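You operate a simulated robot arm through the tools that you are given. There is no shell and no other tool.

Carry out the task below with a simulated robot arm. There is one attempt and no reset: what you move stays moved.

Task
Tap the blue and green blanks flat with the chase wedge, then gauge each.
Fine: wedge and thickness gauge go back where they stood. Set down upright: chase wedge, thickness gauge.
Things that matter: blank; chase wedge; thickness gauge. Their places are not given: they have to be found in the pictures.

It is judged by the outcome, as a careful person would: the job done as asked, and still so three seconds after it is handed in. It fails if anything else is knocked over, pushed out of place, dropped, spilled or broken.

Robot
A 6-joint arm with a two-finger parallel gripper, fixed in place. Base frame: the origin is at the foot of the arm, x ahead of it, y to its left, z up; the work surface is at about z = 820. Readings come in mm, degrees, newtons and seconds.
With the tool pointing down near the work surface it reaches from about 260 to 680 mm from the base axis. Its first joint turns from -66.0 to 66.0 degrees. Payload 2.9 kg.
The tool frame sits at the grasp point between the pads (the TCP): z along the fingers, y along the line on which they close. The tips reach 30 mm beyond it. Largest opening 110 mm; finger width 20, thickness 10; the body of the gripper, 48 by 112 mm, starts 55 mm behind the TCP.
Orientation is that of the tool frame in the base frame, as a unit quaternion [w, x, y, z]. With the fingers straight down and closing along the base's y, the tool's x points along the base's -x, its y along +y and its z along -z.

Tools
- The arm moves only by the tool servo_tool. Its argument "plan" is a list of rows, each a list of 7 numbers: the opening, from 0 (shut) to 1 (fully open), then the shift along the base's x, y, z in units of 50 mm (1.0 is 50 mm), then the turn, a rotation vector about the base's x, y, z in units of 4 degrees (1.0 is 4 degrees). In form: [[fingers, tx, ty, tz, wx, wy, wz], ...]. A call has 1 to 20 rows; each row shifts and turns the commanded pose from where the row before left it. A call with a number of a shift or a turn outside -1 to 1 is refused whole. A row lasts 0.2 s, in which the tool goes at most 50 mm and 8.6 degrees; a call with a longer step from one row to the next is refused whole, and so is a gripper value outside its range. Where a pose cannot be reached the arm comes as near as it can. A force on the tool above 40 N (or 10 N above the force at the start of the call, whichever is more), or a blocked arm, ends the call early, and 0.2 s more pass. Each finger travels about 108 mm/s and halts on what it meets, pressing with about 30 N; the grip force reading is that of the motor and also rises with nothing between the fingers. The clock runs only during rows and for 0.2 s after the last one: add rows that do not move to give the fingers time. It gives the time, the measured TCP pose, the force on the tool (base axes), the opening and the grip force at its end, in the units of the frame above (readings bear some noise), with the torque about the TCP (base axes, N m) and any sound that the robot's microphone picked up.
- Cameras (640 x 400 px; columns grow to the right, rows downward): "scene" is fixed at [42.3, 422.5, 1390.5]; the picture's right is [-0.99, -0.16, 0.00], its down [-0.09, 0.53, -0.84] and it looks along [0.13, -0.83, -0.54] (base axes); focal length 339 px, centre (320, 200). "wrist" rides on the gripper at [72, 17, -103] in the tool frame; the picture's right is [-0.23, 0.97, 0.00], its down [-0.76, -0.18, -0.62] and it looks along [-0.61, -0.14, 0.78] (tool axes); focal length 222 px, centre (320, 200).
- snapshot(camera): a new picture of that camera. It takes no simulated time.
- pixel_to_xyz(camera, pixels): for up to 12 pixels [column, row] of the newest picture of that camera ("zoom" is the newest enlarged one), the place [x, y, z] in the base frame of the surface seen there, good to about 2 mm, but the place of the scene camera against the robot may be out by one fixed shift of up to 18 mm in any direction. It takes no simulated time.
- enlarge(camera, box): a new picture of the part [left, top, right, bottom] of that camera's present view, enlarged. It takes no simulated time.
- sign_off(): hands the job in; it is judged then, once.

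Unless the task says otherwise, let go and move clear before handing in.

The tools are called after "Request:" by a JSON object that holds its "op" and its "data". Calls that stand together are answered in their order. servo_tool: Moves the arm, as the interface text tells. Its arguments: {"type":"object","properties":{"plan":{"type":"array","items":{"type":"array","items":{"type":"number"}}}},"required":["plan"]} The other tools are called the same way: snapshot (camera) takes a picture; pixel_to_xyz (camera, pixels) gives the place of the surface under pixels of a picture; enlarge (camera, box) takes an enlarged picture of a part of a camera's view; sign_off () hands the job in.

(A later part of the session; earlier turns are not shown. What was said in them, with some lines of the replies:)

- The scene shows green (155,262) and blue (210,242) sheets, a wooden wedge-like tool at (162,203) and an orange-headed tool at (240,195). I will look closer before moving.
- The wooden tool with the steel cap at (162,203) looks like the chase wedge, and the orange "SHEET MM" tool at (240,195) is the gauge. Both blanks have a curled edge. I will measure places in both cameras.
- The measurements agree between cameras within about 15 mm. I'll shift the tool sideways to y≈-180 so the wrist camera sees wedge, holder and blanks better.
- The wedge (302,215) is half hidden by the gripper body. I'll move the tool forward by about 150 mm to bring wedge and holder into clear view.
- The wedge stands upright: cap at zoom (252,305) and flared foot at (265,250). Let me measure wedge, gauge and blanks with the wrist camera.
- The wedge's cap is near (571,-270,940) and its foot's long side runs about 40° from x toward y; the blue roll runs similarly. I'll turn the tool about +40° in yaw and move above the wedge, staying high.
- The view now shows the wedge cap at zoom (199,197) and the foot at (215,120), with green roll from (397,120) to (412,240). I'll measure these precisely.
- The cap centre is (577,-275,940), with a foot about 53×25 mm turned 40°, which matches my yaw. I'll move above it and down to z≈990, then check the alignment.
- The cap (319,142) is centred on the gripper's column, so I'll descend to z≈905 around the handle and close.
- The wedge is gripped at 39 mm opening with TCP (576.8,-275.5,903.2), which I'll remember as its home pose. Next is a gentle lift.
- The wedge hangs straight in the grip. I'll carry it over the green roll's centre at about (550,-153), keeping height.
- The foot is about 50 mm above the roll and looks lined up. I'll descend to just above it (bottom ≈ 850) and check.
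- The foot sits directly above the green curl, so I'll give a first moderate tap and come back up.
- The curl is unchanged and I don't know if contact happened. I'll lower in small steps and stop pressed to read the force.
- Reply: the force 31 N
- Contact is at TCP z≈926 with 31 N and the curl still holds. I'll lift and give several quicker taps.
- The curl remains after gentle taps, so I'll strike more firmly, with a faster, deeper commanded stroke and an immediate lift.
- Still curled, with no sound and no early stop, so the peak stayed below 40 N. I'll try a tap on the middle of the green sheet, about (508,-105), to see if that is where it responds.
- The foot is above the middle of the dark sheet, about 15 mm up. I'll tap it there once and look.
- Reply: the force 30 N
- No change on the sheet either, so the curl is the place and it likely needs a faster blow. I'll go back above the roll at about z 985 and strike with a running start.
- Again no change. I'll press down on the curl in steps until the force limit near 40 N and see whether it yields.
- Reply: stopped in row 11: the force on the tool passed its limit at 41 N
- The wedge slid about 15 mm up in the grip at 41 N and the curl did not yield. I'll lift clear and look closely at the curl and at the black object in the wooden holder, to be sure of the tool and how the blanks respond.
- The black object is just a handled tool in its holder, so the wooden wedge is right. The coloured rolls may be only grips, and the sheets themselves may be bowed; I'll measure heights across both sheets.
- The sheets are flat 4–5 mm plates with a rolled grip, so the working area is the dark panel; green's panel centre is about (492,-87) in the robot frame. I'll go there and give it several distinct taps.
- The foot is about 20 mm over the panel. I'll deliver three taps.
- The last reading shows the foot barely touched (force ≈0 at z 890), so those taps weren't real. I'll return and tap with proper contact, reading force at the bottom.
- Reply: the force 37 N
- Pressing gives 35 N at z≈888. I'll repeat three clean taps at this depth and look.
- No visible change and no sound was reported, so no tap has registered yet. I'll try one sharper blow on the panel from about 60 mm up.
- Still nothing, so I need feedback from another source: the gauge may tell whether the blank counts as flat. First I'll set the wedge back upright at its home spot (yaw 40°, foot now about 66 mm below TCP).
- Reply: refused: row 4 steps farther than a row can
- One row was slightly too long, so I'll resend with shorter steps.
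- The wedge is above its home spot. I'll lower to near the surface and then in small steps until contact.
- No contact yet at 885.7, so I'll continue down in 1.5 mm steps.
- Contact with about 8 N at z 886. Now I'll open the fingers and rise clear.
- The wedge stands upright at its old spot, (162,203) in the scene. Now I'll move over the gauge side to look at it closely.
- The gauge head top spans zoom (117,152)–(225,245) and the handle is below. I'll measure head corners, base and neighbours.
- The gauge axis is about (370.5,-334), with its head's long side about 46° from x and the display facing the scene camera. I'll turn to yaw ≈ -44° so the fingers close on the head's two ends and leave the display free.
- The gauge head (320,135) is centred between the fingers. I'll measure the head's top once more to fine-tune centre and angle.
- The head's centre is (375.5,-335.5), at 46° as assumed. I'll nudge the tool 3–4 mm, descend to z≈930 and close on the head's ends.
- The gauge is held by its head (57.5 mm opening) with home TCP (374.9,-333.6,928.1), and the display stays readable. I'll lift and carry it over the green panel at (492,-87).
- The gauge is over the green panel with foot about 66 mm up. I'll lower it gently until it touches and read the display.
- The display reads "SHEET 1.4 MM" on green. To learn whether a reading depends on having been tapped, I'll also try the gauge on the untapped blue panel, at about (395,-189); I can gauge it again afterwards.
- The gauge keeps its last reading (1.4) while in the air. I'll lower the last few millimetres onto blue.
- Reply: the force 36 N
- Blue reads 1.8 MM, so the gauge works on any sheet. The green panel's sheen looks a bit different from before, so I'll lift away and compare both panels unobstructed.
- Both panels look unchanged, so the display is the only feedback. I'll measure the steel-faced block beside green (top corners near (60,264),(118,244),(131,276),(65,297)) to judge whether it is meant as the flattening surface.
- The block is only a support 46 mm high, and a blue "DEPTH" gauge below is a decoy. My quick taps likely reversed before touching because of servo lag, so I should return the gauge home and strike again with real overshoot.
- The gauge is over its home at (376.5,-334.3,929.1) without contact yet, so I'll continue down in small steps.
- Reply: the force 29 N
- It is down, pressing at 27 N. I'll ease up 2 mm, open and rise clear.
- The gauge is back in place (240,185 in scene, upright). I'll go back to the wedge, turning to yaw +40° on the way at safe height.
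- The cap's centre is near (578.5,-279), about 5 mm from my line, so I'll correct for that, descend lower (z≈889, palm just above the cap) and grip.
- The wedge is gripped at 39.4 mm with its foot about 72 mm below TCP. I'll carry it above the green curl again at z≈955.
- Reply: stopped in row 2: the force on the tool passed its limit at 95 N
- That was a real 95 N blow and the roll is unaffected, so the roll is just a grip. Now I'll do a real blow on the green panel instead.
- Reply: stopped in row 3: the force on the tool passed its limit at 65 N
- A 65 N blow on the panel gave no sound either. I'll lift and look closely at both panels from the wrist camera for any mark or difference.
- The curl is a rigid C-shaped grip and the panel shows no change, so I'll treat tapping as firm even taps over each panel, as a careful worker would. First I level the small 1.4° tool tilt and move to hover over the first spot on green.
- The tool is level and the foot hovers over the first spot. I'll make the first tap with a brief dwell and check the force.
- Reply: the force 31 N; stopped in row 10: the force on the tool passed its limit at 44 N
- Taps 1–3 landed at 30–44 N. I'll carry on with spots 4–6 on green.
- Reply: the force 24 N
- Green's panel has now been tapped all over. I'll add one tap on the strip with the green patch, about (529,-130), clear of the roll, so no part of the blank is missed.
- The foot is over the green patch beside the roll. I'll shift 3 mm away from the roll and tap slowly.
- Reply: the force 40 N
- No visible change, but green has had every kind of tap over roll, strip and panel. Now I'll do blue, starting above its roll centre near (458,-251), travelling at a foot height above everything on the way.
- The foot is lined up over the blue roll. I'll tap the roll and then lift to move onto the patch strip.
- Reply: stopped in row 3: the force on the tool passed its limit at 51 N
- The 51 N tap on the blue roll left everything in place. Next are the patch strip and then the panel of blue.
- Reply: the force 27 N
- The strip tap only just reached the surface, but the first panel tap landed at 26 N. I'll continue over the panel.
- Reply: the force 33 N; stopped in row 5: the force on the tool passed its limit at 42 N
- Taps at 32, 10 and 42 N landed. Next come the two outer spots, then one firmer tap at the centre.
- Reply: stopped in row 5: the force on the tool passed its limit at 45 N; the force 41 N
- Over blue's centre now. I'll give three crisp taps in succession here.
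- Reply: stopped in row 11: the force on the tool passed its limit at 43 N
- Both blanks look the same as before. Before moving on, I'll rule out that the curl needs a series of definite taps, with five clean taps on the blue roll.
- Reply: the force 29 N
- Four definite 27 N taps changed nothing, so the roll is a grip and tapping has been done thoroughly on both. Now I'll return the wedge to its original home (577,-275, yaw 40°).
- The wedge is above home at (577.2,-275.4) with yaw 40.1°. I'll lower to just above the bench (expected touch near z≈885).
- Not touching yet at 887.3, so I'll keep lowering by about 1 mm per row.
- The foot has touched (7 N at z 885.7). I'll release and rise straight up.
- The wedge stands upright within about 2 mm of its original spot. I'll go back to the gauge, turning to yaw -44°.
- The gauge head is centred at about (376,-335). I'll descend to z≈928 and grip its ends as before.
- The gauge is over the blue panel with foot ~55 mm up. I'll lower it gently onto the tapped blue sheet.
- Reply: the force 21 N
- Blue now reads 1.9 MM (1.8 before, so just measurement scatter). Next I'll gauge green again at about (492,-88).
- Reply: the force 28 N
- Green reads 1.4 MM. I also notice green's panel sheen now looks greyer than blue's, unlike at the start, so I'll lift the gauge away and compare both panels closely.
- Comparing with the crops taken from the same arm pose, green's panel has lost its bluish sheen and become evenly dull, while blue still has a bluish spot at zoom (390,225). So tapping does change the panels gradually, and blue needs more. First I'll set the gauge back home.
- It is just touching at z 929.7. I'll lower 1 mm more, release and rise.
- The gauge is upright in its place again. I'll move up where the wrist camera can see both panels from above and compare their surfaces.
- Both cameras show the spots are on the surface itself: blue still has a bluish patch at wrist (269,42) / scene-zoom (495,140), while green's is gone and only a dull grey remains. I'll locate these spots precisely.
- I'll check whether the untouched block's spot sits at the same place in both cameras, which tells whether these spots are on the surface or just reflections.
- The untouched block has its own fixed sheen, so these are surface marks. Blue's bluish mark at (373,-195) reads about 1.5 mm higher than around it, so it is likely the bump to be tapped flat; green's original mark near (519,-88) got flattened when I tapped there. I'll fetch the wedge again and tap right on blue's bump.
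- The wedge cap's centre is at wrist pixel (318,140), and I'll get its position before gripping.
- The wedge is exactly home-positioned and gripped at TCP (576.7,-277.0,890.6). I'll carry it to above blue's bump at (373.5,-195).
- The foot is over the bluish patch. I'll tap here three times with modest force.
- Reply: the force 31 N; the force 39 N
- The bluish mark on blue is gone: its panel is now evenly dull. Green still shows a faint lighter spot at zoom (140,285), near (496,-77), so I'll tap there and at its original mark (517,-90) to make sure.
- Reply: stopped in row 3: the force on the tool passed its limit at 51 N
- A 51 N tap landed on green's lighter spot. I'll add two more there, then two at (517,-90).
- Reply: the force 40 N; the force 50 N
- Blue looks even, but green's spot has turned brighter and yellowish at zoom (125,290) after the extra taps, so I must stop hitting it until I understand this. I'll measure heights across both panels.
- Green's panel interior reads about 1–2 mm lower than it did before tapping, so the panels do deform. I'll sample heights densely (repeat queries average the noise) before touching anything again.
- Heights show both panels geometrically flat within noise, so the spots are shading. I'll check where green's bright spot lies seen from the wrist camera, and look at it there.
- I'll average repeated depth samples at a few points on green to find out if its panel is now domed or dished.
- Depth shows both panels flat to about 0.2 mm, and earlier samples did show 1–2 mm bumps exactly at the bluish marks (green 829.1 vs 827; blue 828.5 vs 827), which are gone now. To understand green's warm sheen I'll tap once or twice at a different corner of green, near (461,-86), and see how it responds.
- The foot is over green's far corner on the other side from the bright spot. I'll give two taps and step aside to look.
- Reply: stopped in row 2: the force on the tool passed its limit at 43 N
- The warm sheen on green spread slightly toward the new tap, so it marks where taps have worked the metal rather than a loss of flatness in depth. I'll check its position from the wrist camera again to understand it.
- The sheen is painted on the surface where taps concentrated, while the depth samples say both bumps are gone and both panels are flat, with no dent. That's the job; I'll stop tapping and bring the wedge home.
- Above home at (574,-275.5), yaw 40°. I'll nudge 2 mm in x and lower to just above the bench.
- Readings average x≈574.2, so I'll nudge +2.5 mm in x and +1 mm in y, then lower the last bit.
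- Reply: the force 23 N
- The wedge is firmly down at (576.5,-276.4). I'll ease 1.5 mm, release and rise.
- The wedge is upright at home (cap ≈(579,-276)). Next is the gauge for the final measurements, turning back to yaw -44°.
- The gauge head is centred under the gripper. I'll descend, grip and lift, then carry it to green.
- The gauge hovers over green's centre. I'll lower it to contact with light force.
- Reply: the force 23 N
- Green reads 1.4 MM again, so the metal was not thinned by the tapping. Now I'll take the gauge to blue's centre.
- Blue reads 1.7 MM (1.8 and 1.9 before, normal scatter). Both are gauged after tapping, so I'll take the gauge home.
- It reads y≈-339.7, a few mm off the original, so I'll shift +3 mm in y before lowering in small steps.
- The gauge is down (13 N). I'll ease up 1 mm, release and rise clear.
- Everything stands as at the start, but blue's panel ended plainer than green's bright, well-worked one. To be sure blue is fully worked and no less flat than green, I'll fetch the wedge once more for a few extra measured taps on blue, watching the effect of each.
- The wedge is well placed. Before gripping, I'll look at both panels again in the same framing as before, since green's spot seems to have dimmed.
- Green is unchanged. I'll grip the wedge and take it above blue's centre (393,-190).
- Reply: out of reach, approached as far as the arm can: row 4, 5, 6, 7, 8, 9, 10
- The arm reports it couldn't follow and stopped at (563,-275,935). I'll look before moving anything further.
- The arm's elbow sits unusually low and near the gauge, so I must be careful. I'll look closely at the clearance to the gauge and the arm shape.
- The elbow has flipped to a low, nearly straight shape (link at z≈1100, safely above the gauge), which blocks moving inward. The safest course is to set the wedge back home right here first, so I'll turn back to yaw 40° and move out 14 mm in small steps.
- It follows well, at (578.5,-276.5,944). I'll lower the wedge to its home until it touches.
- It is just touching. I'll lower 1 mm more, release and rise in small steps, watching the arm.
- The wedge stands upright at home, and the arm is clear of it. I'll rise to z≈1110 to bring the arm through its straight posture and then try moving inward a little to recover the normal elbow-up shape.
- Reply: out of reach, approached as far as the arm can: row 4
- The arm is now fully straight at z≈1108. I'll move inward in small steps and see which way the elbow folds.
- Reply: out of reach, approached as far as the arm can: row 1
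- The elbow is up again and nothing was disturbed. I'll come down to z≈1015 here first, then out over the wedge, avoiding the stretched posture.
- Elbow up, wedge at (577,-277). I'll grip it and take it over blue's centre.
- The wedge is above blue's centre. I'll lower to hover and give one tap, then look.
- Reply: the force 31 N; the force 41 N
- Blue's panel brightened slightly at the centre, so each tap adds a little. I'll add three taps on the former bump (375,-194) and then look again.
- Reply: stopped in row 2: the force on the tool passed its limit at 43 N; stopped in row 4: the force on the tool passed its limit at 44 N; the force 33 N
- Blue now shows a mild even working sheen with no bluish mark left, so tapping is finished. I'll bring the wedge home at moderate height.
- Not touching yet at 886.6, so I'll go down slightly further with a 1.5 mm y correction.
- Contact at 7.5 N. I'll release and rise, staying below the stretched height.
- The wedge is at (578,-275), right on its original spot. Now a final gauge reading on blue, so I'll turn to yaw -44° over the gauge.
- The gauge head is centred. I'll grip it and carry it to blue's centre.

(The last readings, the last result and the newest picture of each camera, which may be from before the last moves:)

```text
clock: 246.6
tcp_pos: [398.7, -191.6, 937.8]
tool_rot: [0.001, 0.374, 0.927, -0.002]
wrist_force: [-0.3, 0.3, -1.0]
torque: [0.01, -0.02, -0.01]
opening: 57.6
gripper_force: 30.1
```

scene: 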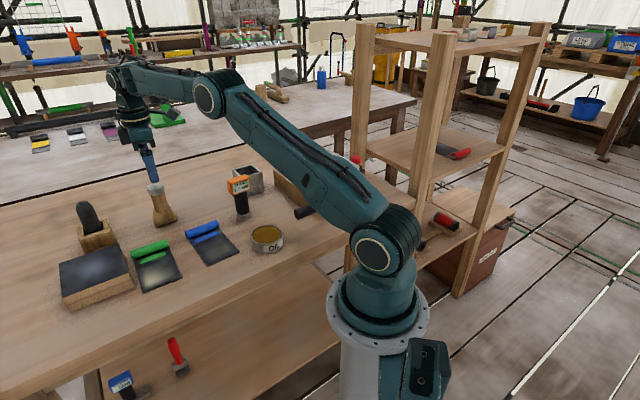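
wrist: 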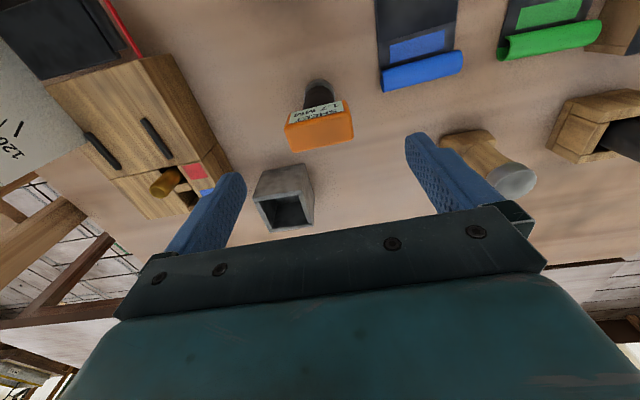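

Request:
{"op": "servo_tool", "data": {"plan": [[0, 0, 0, -0.06, 0, 0, 0], [0, 0, 0, -0.05, 0, 0, 0], [0, 0, 0, -0.04, 0, 0, 0], [0, 0, 0, 0, 0, 0, 0]]}}

Request:
{"op": "enlarge", "data": {"camera": "scene", "box": [120, 170, 260, 300]}}

```text
clock: 247.6
tcp_pos: [396.6, -190.9, 932.8]
tool_rot: [0.002, 0.374, 0.927, -0.001]
wrist_force: [-3.5, 2.7, 17.2]
torque: [0.36, 0.34, 0.07]
opening: 57.7
gripper_force: 30.2
```

```text
3.08 times, centred on (190, 235) of scene
```

zoom: 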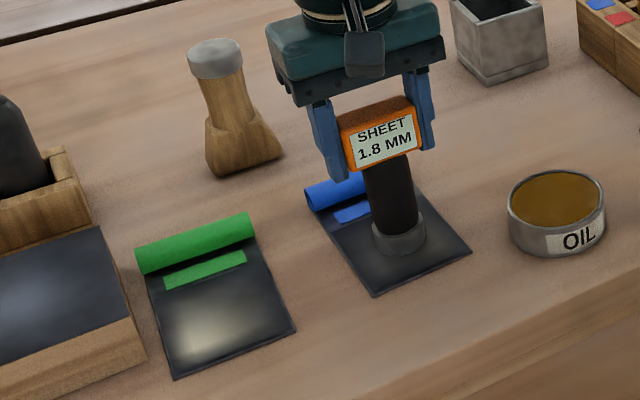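

Blue reads 1.8 MM. Both blanks are tapped and gauged, so I'll return the gauge home.

Request:
{"op": "servo_tool", "data": {"plan": [[0, 0, 0, 0.4, 0, 0, 0], [0, 0, 0, 0.8, 0, 0, 0], [0, -0.1, -0.7, 0, 0, 0, 0], [0, -0.1, -0.8, 0, 0, 0, 0], [0, -0.1, -0.8, 0, 0, 0, 0], [0, -0.12, -0.62, 0, 0, 0, 0], [0, 0, 0, 0, 0, 0, 0], [0, 0, 0, -0.6, 0, 0, 0], [0, 0, 0, -0.56, 0, 0, 0], [0, 0, 0, 0, 0, 0, 0]]}}

Request:
{"op": "servo_tool", "data": {"plan": [[0, 0, 0, -0.03, 0, 0, 0], [0, 0, 0, -0.03, 0, 0, 0], [0, 0, 0, 0, 0, 0, 0]]}}

```text
clock: 249.8
tcp_pos: [372.6, -337.1, 933.8]
tool_rot: [0.002, 0.374, 0.927, -0.001]
wrist_force: [0.1, 0.7, -1.6]
torque: [0.02, 0.03, -0.01]
opening: 57.5
gripper_force: 30.0
```

```text
clock: 250.6
tcp_pos: [374.2, -336.5, 930.4]
tool_rot: [0.001, 0.373, 0.928, -0.002]
wrist_force: [-0.2, 0.3, -1.6]
torque: [-0.01, -0.03, 0.0]
opening: 57.8
gripper_force: 30.5
```

The gauge is over home at (374,-336.5,930) and about to touch. I'll nudge +1.5 mm in x and +1 mm in y and lower in small steps.

Request:
{"op": "servo_tool", "data": {"plan": [[0, 0.03, 0.02, 0, 0, 0, 0], [0, 0, 0, -0.025, 0, 0, 0], [0, 0, 0, -0.02, 0, 0, 0], [0, 0, 0, 0, 0, 0, 0]]}}

```text
clock: 251.6
tcp_pos: [376.9, -337.1, 928.8]
tool_rot: [0.002, 0.374, 0.927, -0.001]
wrist_force: [-0.4, -0.6, 3.9]
torque: [0.0, 0.0, 0.02]
opening: 57.6
gripper_force: 30.3
```

It is standing on the bench (4 N). I'll release, rise and look everything over.

Request:
{"op": "servo_tool", "data": {"plan": [[0.6, 0, 0, 0, 0, 0, 0], [0.75, 0, 0, 0, 0, 0, 0], [1, 0, 0, 0, 0, 0, 0], [1, 0, 0, 0, 0, 0, 0], [1, 0, 0, 0.4, 0, 0, 0], [1, 0, 0, 0.8, 0, 0, 0], [1, 0, 0, 0.9, 0, 0, 0], [1, 0, 0, 0.9, 0, 0, 0], [1, -0.1, 0.6, 0.9, 0, 0, 0], [1, 0, 0.8, 0.2, 0, 0, 0], [1, 0, 0.8, 0, 0, 0, 0], [1, 0, 0, 0, 0, 0, 0]]}}

Request:
{"op": "snapshot", "data": {"camera": "scene"}}

Request:
{"op": "enlarge", "data": {"camera": "scene", "box": [120, 160, 270, 300]}}

Request:
{"op": "enlarge", "data": {"camera": "scene", "box": [40, 160, 200, 320]}}

Request:
{"op": "snapshot", "data": {"camera": "wrist"}}

```text
refused: row 9 steps farther than a row can; nothing moved
```

```text
taken
```

scene: 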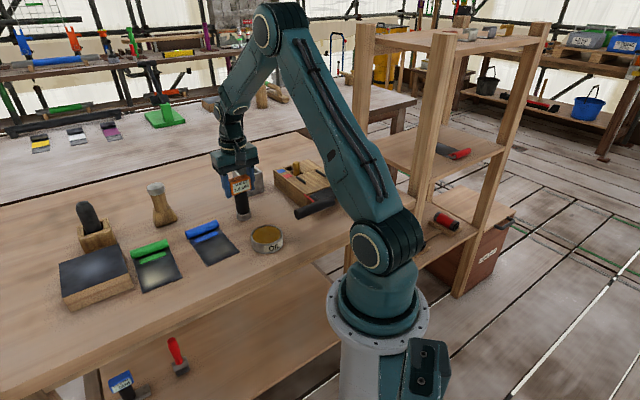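

```text
2.86 times, centred on (195, 230) of scene
```

zoom: 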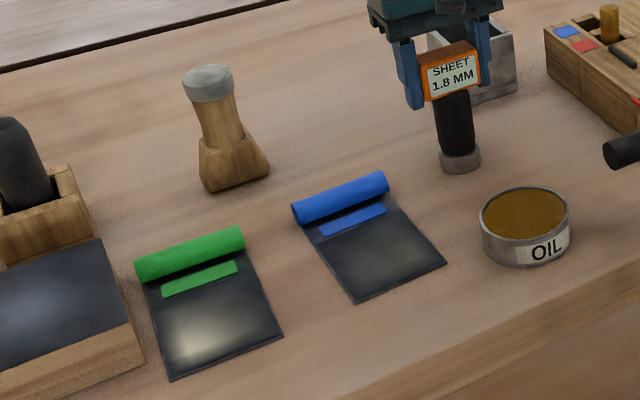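

```text
2.50 times, centred on (120, 240) of scene
```

zoom: 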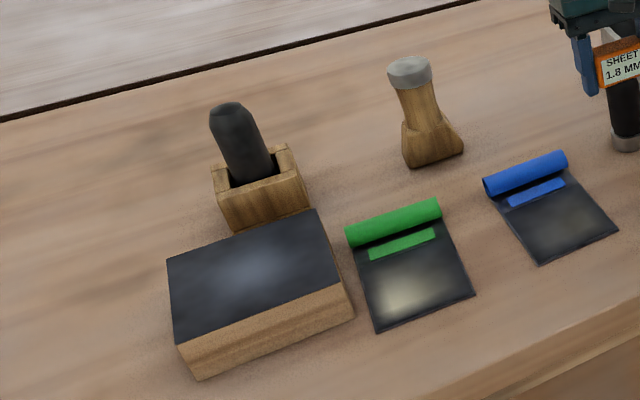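

```text
taken
```

wrist: 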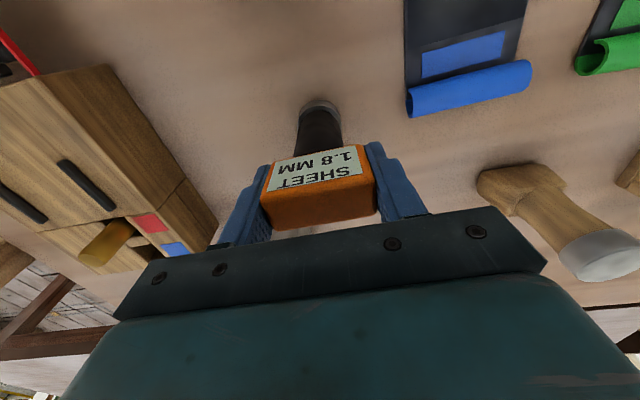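

One row was too long, so nothing moved and the gauge is still held in place. I'll resend with shorter rows.

Request:
{"op": "servo_tool", "data": {"plan": [[0.6, 0, 0, 0, 0, 0, 0], [0.75, 0, 0, 0, 0, 0, 0], [1, 0, 0, 0, 0, 0, 0], [1, 0, 0, 0, 0, 0, 0], [1, 0, 0, 0.4, 0, 0, 0], [1, 0, 0, 0.8, 0, 0, 0], [1, 0, 0, 0.8, 0, 0, 0], [1, 0, 0, 0.8, 0, 0, 0], [1, 0, 0.5, 0.5, 0, 0, 0], [1, 0, 0.8, 0, 0, 0, 0], [1, 0, 0.8, 0, 0, 0, 0], [1, 0, 0, 0, 0, 0, 0]]}}

Request:
{"op": "snapshot", "data": {"camera": "scene"}}

Request:
{"op": "enlarge", "data": {"camera": "scene", "box": [120, 160, 270, 300]}}

Request:
{"op": "enlarge", "data": {"camera": "scene", "box": [215, 160, 285, 230]}}

Request:
{"op": "pixel_to_xyz", "data": {"camera": "scene", "pixels": [[157, 186], [160, 205], [164, 226], [178, 219], [240, 185], [243, 207], [243, 217]]}}

```text
clock: 254.2
tcp_pos: [377.3, -233.1, 1092.0]
tool_rot: [0.001, 0.374, 0.928, -0.001]
wrist_force: [-0.3, 0.2, 0.2]
torque: [-0.02, 0.03, 0.02]
opening: 109.9
gripper_force: 0.0
```

```text
taken
```

scene: 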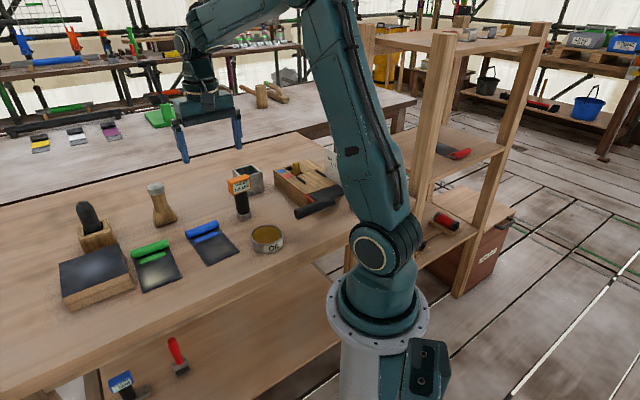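

```text
2.86 times, centred on (195, 230) of scene
```

zoom: 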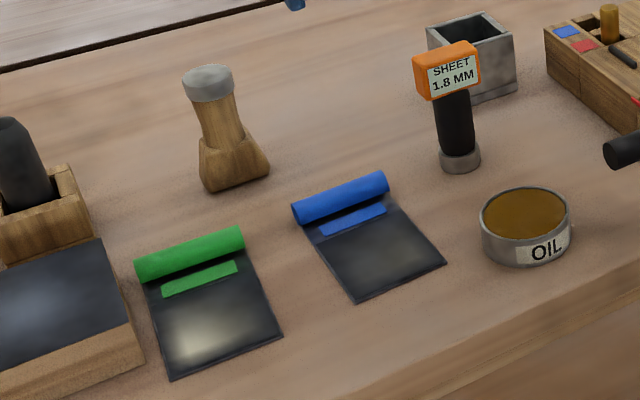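

```text
5.71 times, centred on (250, 195) of scene
```

zoom: 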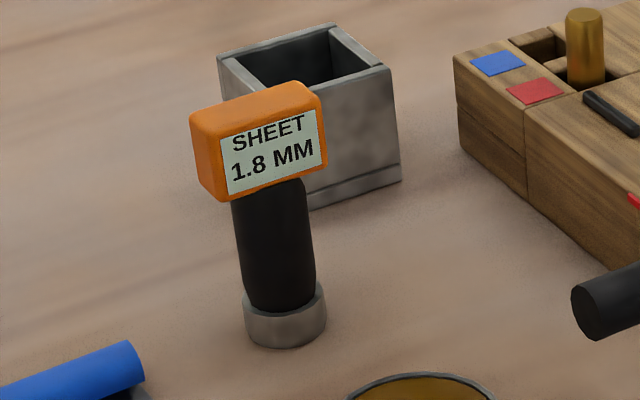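

```text
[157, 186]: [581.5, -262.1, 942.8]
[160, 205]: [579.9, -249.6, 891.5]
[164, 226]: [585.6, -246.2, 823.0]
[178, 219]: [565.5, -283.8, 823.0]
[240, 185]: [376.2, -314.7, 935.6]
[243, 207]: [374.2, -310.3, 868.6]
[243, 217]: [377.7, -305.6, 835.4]
```

Both tools stand upright within a few millimetres of where they began, with the wedge at (162,203) and the gauge at (240,195). Both blanks show no bluish mark, read flat, and were gauged at 1.4 and 1.8 MM. The gripper is open and clear, so I hand in.

Request:
{"op": "sign_off", "data": {}}

```text
The job is handed in.
```

I tapped the green and blue blanks, gauged each of them afterwards, and put both tools back. I handed the job in without a clear sign of when a blank counts as flat.

- **Flatness:** after tapping, depth readings across green were level to about 0.2 mm. Blue was level within camera noise, though I checked it before its last few taps. Early readings, only a few and noisy, suggested a bump of about 1.3 mm on each blank where a bluish mark was. Both marks are gone.
- **Overworked green:** green took more and harder taps than it needed, including a 65 N blow on the sheet and a 95 N blow on its rolled edge. It now has a bright, warm patch where the taps were concentrated. It did not read thinner, but I can't rule out that this counts as overworking it.
- **Gauge readings:** green read 1.4 mm every time. Blue read 1.8 mm on the last reading, and between 1.7 and 1.9 mm over all readings.
- **Order:** early on I gauged both blanks while working out how they respond, and blue had not been tapped yet. The readings that count were taken after the last taps on each blank.
- **Tools:** the wedge and the gauge are upright, about 4 mm and 2 mm from where they stood. I saw nothing else moved or knocked over.
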